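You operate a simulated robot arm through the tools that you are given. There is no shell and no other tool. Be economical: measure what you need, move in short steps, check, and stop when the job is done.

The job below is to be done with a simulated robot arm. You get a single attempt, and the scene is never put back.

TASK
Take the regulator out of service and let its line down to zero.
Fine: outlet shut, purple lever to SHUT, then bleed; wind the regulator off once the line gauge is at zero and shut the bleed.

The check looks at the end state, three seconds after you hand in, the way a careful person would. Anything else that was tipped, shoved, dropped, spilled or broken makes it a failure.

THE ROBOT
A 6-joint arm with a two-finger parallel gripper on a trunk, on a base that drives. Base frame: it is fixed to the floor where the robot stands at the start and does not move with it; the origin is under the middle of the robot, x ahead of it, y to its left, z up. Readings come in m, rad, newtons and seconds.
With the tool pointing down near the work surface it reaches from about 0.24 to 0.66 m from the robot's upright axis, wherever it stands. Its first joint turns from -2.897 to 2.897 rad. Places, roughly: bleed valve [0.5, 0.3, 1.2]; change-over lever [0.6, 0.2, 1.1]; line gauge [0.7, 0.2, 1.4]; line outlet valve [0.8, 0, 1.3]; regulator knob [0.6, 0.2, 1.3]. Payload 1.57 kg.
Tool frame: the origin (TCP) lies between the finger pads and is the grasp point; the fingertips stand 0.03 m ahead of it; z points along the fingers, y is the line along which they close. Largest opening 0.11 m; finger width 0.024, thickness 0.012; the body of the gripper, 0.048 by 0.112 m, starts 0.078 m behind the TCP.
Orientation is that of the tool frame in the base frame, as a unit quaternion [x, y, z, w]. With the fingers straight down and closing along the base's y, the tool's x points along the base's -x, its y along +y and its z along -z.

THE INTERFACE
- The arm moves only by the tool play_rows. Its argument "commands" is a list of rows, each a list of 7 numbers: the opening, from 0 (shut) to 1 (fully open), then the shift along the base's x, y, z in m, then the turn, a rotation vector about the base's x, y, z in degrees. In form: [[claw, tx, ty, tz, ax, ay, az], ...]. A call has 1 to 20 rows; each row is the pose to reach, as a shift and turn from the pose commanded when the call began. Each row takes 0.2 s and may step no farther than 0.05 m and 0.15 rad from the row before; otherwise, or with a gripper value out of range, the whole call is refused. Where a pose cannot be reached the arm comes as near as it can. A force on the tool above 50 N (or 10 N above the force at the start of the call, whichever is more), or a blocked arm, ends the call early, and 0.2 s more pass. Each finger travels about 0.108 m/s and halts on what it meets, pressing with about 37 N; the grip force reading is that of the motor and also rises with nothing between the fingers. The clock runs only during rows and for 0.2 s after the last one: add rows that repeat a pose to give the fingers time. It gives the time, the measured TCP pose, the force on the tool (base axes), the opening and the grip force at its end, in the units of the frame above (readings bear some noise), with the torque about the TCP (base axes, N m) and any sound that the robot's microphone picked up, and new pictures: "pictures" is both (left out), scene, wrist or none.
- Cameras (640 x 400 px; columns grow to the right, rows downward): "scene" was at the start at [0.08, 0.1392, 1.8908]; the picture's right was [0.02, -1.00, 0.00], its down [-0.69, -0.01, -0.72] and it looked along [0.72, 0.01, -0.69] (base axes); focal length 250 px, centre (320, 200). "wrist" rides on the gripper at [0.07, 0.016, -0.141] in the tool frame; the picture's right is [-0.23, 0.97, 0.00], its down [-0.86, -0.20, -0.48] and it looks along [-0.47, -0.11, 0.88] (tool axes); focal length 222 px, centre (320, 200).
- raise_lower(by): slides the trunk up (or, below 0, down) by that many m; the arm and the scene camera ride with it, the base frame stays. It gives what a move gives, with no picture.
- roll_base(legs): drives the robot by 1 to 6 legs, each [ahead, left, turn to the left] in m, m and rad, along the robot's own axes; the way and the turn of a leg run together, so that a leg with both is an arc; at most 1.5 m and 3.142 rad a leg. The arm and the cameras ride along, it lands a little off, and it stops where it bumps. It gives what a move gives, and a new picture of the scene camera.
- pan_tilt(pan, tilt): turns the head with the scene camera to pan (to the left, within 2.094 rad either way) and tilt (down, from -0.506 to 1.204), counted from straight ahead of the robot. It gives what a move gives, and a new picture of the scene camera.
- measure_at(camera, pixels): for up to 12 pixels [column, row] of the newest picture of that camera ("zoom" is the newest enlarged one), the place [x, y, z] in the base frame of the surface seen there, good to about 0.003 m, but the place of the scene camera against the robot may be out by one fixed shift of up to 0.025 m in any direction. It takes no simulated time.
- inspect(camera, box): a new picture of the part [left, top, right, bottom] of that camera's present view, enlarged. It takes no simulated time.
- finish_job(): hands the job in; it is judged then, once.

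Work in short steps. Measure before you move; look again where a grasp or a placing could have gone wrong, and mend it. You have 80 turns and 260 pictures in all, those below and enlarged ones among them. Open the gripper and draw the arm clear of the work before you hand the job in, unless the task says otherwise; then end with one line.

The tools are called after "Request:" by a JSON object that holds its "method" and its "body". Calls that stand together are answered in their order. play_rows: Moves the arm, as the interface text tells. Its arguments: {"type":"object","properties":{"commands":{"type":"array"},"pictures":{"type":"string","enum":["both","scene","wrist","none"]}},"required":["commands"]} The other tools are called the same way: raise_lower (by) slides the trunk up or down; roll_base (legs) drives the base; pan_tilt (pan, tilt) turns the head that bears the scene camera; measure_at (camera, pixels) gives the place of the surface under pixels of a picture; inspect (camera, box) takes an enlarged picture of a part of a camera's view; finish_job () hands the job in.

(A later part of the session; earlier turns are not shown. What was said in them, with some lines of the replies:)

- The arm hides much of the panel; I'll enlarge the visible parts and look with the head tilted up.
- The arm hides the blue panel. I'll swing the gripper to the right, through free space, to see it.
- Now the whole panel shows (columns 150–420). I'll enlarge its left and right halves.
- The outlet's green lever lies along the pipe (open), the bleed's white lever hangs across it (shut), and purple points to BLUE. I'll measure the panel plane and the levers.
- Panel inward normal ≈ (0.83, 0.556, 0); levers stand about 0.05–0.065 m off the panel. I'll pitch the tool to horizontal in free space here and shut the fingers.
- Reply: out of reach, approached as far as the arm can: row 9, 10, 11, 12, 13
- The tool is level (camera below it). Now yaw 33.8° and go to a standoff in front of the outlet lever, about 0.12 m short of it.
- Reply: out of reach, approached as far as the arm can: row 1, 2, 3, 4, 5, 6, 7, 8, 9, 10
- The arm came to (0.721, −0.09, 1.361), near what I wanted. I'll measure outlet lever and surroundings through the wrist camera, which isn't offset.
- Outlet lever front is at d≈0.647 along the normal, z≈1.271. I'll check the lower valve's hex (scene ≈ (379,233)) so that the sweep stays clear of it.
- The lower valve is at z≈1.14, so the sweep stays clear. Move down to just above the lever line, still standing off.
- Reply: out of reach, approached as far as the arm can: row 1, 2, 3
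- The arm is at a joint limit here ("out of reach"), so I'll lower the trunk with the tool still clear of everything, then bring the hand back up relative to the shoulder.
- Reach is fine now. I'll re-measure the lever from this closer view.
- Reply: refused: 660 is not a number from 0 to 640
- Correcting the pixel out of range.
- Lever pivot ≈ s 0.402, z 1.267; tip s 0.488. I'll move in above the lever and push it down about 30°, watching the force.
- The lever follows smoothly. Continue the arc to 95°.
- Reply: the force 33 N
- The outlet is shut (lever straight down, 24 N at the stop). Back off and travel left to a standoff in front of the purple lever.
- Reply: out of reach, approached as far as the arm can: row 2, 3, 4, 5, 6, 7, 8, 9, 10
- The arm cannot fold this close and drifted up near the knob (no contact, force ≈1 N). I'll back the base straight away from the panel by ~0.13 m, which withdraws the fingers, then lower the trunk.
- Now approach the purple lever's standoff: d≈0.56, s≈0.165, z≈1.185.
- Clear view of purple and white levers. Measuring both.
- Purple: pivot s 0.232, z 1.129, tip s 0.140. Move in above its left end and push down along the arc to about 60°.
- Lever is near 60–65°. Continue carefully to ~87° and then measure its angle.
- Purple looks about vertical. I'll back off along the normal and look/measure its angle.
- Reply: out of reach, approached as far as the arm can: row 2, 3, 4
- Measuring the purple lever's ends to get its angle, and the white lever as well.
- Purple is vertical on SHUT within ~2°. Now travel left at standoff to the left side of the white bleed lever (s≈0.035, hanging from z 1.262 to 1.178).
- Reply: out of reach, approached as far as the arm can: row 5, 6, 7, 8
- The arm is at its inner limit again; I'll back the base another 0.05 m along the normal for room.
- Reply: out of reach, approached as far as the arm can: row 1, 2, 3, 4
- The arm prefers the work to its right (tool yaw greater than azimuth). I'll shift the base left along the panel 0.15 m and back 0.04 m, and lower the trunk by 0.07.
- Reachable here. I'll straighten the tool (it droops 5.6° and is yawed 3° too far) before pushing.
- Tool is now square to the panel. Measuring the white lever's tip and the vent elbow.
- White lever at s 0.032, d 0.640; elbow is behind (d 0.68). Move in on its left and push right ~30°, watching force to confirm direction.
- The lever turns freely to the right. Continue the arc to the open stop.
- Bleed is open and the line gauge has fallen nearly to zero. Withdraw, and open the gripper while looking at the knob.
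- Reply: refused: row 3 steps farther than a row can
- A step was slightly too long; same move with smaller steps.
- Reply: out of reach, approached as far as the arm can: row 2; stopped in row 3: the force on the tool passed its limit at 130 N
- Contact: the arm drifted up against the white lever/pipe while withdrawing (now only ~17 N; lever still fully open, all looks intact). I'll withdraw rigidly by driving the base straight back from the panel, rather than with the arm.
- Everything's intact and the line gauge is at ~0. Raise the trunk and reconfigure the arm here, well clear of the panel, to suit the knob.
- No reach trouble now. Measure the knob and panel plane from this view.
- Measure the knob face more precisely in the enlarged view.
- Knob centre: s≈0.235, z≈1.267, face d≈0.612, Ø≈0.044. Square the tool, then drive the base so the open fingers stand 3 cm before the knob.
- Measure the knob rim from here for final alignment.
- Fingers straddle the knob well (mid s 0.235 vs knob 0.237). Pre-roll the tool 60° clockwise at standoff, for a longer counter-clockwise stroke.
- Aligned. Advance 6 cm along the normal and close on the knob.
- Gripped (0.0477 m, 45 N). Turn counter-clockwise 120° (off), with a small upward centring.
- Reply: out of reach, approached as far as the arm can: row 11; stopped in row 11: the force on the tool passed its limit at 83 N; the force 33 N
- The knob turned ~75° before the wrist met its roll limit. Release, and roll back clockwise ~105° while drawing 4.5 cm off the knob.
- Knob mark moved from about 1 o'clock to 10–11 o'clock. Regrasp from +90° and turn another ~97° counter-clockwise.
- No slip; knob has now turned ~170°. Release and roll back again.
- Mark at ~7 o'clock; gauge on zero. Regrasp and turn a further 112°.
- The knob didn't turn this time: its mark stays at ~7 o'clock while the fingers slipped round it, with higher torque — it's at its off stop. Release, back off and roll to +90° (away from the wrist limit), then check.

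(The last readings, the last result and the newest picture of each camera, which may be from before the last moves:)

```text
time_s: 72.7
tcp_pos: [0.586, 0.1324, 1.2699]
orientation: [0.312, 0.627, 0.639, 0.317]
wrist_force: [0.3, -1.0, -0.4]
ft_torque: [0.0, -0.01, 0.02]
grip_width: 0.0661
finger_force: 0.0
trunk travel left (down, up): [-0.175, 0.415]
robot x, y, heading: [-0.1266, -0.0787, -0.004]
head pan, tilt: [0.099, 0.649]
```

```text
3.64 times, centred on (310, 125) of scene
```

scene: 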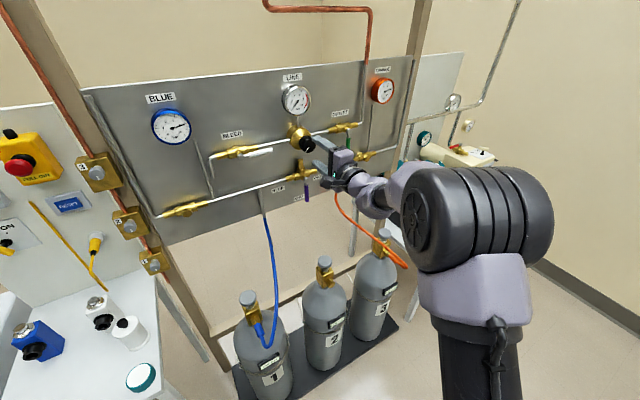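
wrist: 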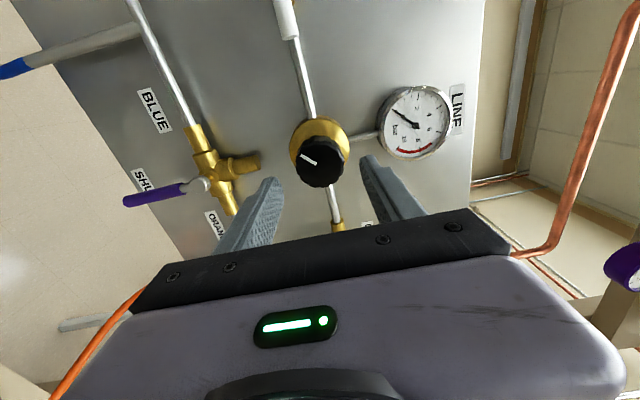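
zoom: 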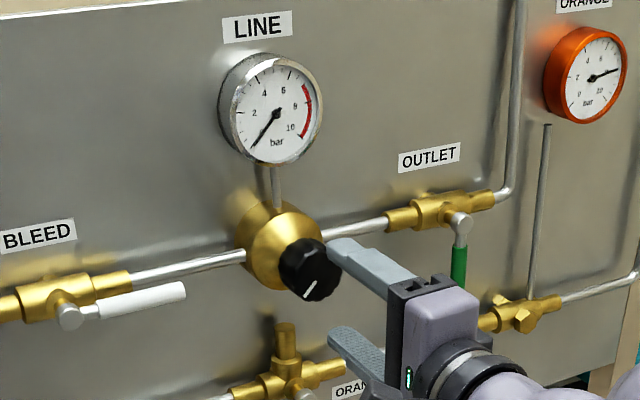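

Mark unchanged at 7 o'clock: regulator is off. Close the fingers and drive the base left along the panel 0.14 m to bring the tool in front of the bleed lever, with the tool raised first.

Request:
{"method": "play_rows", "body": {"commands": [[0.3, -0.012, -0.009, 0.015, 0, 0, 0], [0, -0.012, -0.009, 0.03, 0, 0, 0], [0, -0.012, -0.009, 0.03, 0, 0, 0], [0, -0.012, -0.009, 0.03, 0, 0, 0]], "pictures": "none"}}

Request:
{"method": "roll_base", "body": {"legs": [[-0.083, 0.114, 0]]}}

Request:
{"method": "play_rows", "body": {"commands": [[0, 0, 0, 0, 0, 0, 0]], "pictures": "wrist"}}

```text
time_s: 73.7
tcp_pos: [0.5747, 0.1232, 1.2992]
orientation: [0.312, 0.627, 0.64, 0.317]
wrist_force: [0.4, 0.3, 0.5]
ft_torque: [0.0, -0.02, 0.0]
grip_width: 0.0
finger_force: 21.8
trunk travel left (down, up): [-0.175, 0.415]
robot x, y, heading: [-0.1265, -0.0785, -0.001]
head pan, tilt: [0.099, 0.649]
```

```text
time_s: 75.0
tcp_pos: [0.4926, 0.2357, 1.2994]
orientation: [0.311, 0.627, 0.64, 0.318]
wrist_force: [-0.7, -0.3, 0.7]
ft_torque: [0.02, -0.01, 0.0]
grip_width: 0.0002
finger_force: 21.1
trunk travel left (down, up): [-0.175, 0.415]
robot x, y, heading: [-0.2107, 0.0326, -0.0]
head pan, tilt: [0.099, 0.649]
```

scene: 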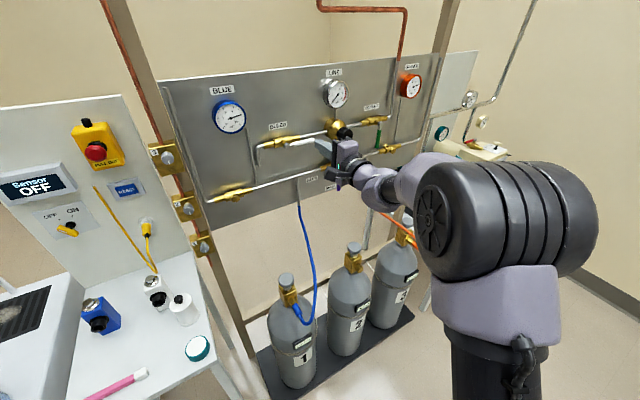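

```text
time_s: 75.4
tcp_pos: [0.4925, 0.2355, 1.298]
orientation: [0.312, 0.626, 0.64, 0.317]
wrist_force: [0.8, 1.3, 0.1]
ft_torque: [0.0, 0.0, -0.03]
grip_width: 0.0001
finger_force: 21.6
trunk travel left (down, up): [-0.175, 0.415]
robot x, y, heading: [-0.2102, 0.0344, -0.005]
head pan, tilt: [0.099, 0.649]
```

wrist: 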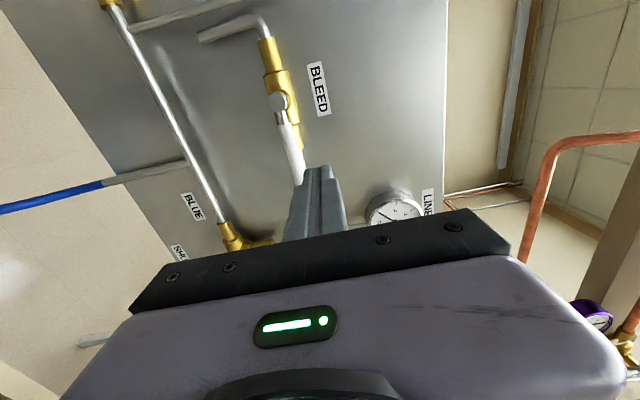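

Measure the white lever from this view.

Request:
{"method": "measure_at", "body": {"camera": "wrist", "pixels": [[277, 101], [285, 130], [292, 155], [298, 180], [303, 148]]}}

```text
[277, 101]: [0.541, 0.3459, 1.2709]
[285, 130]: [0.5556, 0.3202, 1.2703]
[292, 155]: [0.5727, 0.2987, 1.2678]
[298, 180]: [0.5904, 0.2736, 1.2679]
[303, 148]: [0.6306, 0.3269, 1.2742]
```

Lever: pivot s 0.036, z 1.269, level. Approach above it and push down to ~45°, then check.

Request:
{"method": "play_rows", "body": {"commands": [[0, 0.025, 0.017, 0.01, 0, 0, 0], [0, 0.048, 0.033, 0.01, 0, 0, 0], [0, 0.0709, 0.0487, 0.01, 0, 0, 0], [0, 0.0709, 0.0487, 0.01, 0, 0, 0], [0, 0.0709, 0.0487, -0.01, 0, 0, 0], [0, 0.0725, 0.0464, -0.0269, 0, 0, 0], [0, 0.0715, 0.0478, -0.044, 0, 0, 0], [0, 0.0679, 0.0528, -0.0601, 0, 0, 0]], "pictures": "both"}}

```text
time_s: 77.2
tcp_pos: [0.5617, 0.2873, 1.2388]
orientation: [0.312, 0.627, 0.64, 0.317]
wrist_force: [-0.2, 1.2, -0.5]
ft_torque: [0.0, 0.0, -0.01]
grip_width: 0.0003
finger_force: 21.7
trunk travel left (down, up): [-0.175, 0.415]
robot x, y, heading: [-0.2075, 0.0303, -0.005]
head pan, tilt: [0.099, 0.649]
```

scene: 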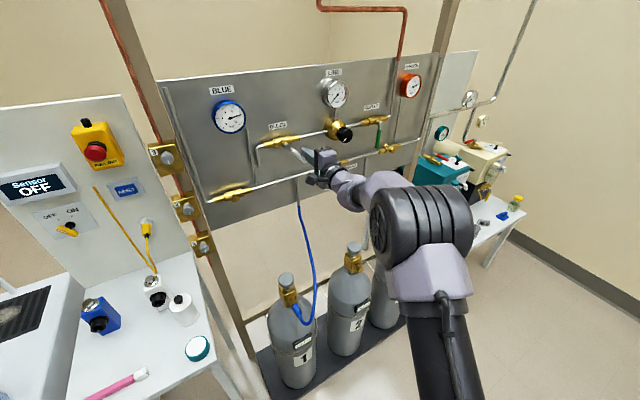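
wrist: 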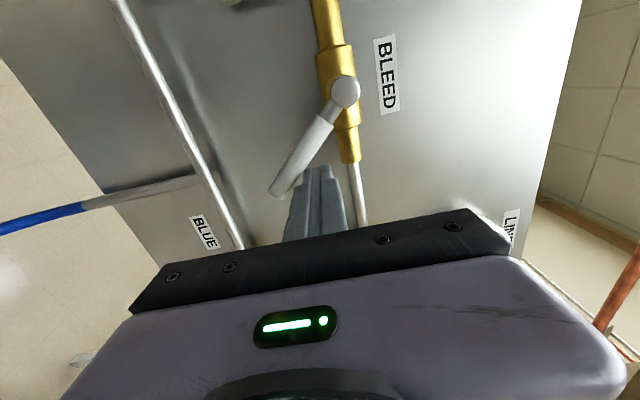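

Going well; finish the arc to the shut stop.

Request:
{"method": "play_rows", "body": {"commands": [[0, -0.0058, 0.008, -0.014, 0, 0, 0], [0, -0.0136, 0.0188, -0.0249, 0, 0, 0], [0, -0.0228, 0.0316, -0.0319, 0, 0, 0], [0, -0.026, 0.036, -0.033, 0, 0, 0], [0, -0.0275, 0.038, -0.033, 0, 0, 0], [0, -0.0275, 0.038, -0.033, 0, 0, 0]], "pictures": "wrist"}}

```text
time_s: 78.6
tcp_pos: [0.5386, 0.32, 1.2062]
orientation: [0.314, 0.624, 0.641, 0.318]
wrist_force: [27.9, -23.1, 10.0]
ft_torque: [0.2, -0.07, -0.86]
grip_width: 0.0
finger_force: 21.3
trunk travel left (down, up): [-0.175, 0.415]
robot x, y, heading: [-0.2104, 0.0349, -0.004]
head pan, tilt: [0.099, 0.649]
```

wrist: 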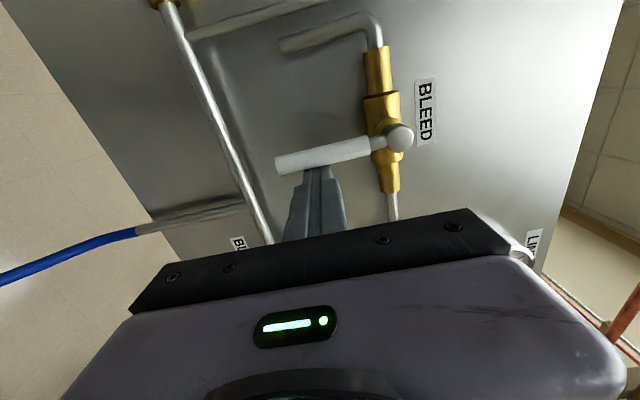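

The bleed lever is hard against its shut stop (~37 N). Ease off sideways, then drive the base straight back and inspect all.

Request:
{"method": "play_rows", "body": {"commands": [[0, 0.008, -0.011, 0, 0, 0, 0], [0, 0.014, -0.019, 0, 0, 0, 0]], "pictures": "none"}}

Request:
{"method": "roll_base", "body": {"legs": [[-0.162, -0.117, 0]]}}

Request:
{"method": "play_rows", "body": {"commands": [[0.3, 0, 0, 0, 0, 0, 0], [0.6, 0, 0, 0, 0, 0, 0], [1, 0, 0, 0, 0, 0, 0], [1, 0, 0, 0, 0, 0, 0], [1, 0, 0, 0, 0, 0, 0]], "pictures": "both"}}

Request:
{"method": "inspect", "body": {"camera": "scene", "box": [180, 40, 420, 200]}}

Request:
{"method": "inspect", "body": {"camera": "wrist", "box": [60, 0, 480, 240]}}

```text
time_s: 79.2
tcp_pos: [0.5471, 0.3091, 1.2049]
orientation: [0.31, 0.629, 0.64, 0.316]
wrist_force: [0.0, -0.2, -0.3]
ft_torque: [-0.01, 0.0, -0.02]
grip_width: 0.0002
finger_force: 21.1
trunk travel left (down, up): [-0.175, 0.415]
robot x, y, heading: [-0.2153, 0.0303, 0.001]
head pan, tilt: [0.099, 0.649]
```

```text
time_s: 80.8
tcp_pos: [0.3869, 0.1915, 1.2074]
orientation: [0.312, 0.626, 0.64, 0.317]
wrist_force: [-0.5, -0.6, 0.4]
ft_torque: [-0.02, 0.01, -0.03]
grip_width: 0.0002
finger_force: 21.2
trunk travel left (down, up): [-0.175, 0.415]
robot x, y, heading: [-0.3692, -0.0836, -0.002]
head pan, tilt: [0.099, 0.649]
```

scene: 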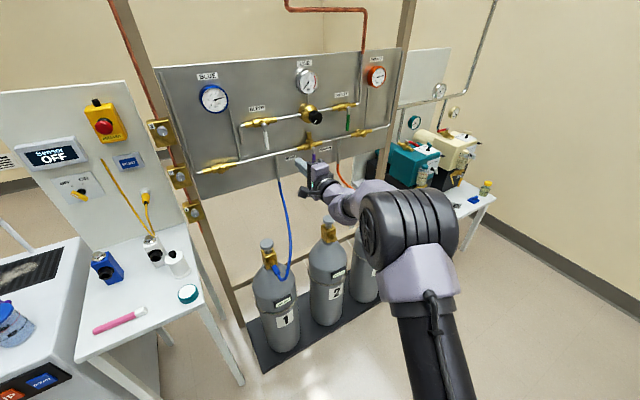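

```text
time_s: 82.0
tcp_pos: [0.3874, 0.1929, 1.2061]
orientation: [0.311, 0.627, 0.64, 0.317]
wrist_force: [0.2, 0.3, -0.7]
ft_torque: [0.03, 0.0, -0.01]
grip_width: 0.11
finger_force: 0.1
trunk travel left (down, up): [-0.175, 0.415]
robot x, y, heading: [-0.3696, -0.084, -0.0]
head pan, tilt: [0.099, 0.649]
```

scene: 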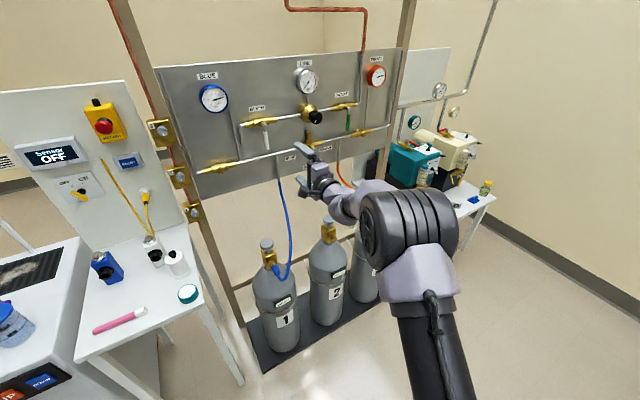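
wrist: 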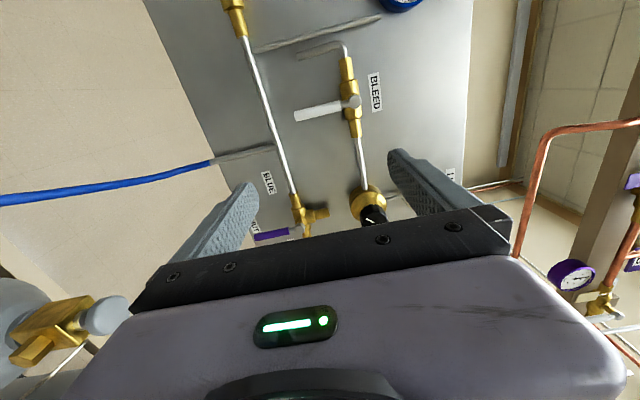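

```text
2.50 times, centred on (300, 120) of scene
```

zoom: 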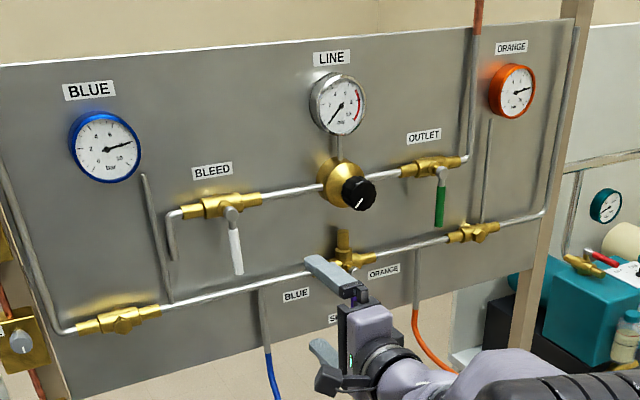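

```text
1.52 times, centred on (270, 120) of wrist
```

zoom: 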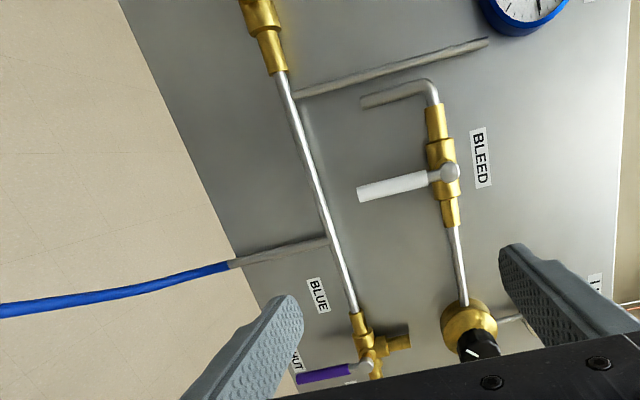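

Final close look at the line gauge and knob, and purple lever.

Request:
{"method": "inspect", "body": {"camera": "scene", "box": [270, 55, 350, 135]}}

Request:
{"method": "measure_at", "body": {"camera": "wrist", "pixels": [[258, 236], [275, 234], [288, 231], [299, 117], [330, 108], [348, 103]]}}

```text
5.00 times, centred on (310, 95) of scene
```

zoom: 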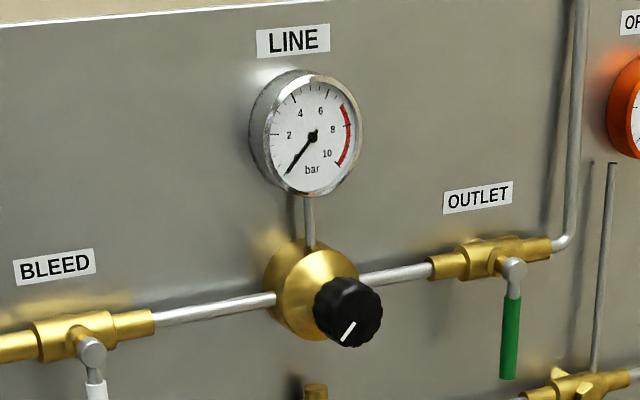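

```text
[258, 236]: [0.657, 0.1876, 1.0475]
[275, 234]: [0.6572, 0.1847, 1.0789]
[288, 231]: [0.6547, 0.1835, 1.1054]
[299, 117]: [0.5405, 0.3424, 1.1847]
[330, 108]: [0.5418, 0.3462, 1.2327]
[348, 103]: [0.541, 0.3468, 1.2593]
```

The line gauge reads zero. The outlet, purple and bleed levers all hang vertical, the knob is at its off stop, and the arm is clear with the gripper open.

Request:
{"method": "finish_job", "body": {}}

```text
The job is handed in.
```

The regulator is out of service: outlet shut, purple lever on SHUT, line bled to zero on the gauge, regulator wound off to its stop and bleed shut again. The gripper touched the open bleed lever or its pipe once at 130 N while backing off; I saw no damage and the lever still moved freely to its shut stop.
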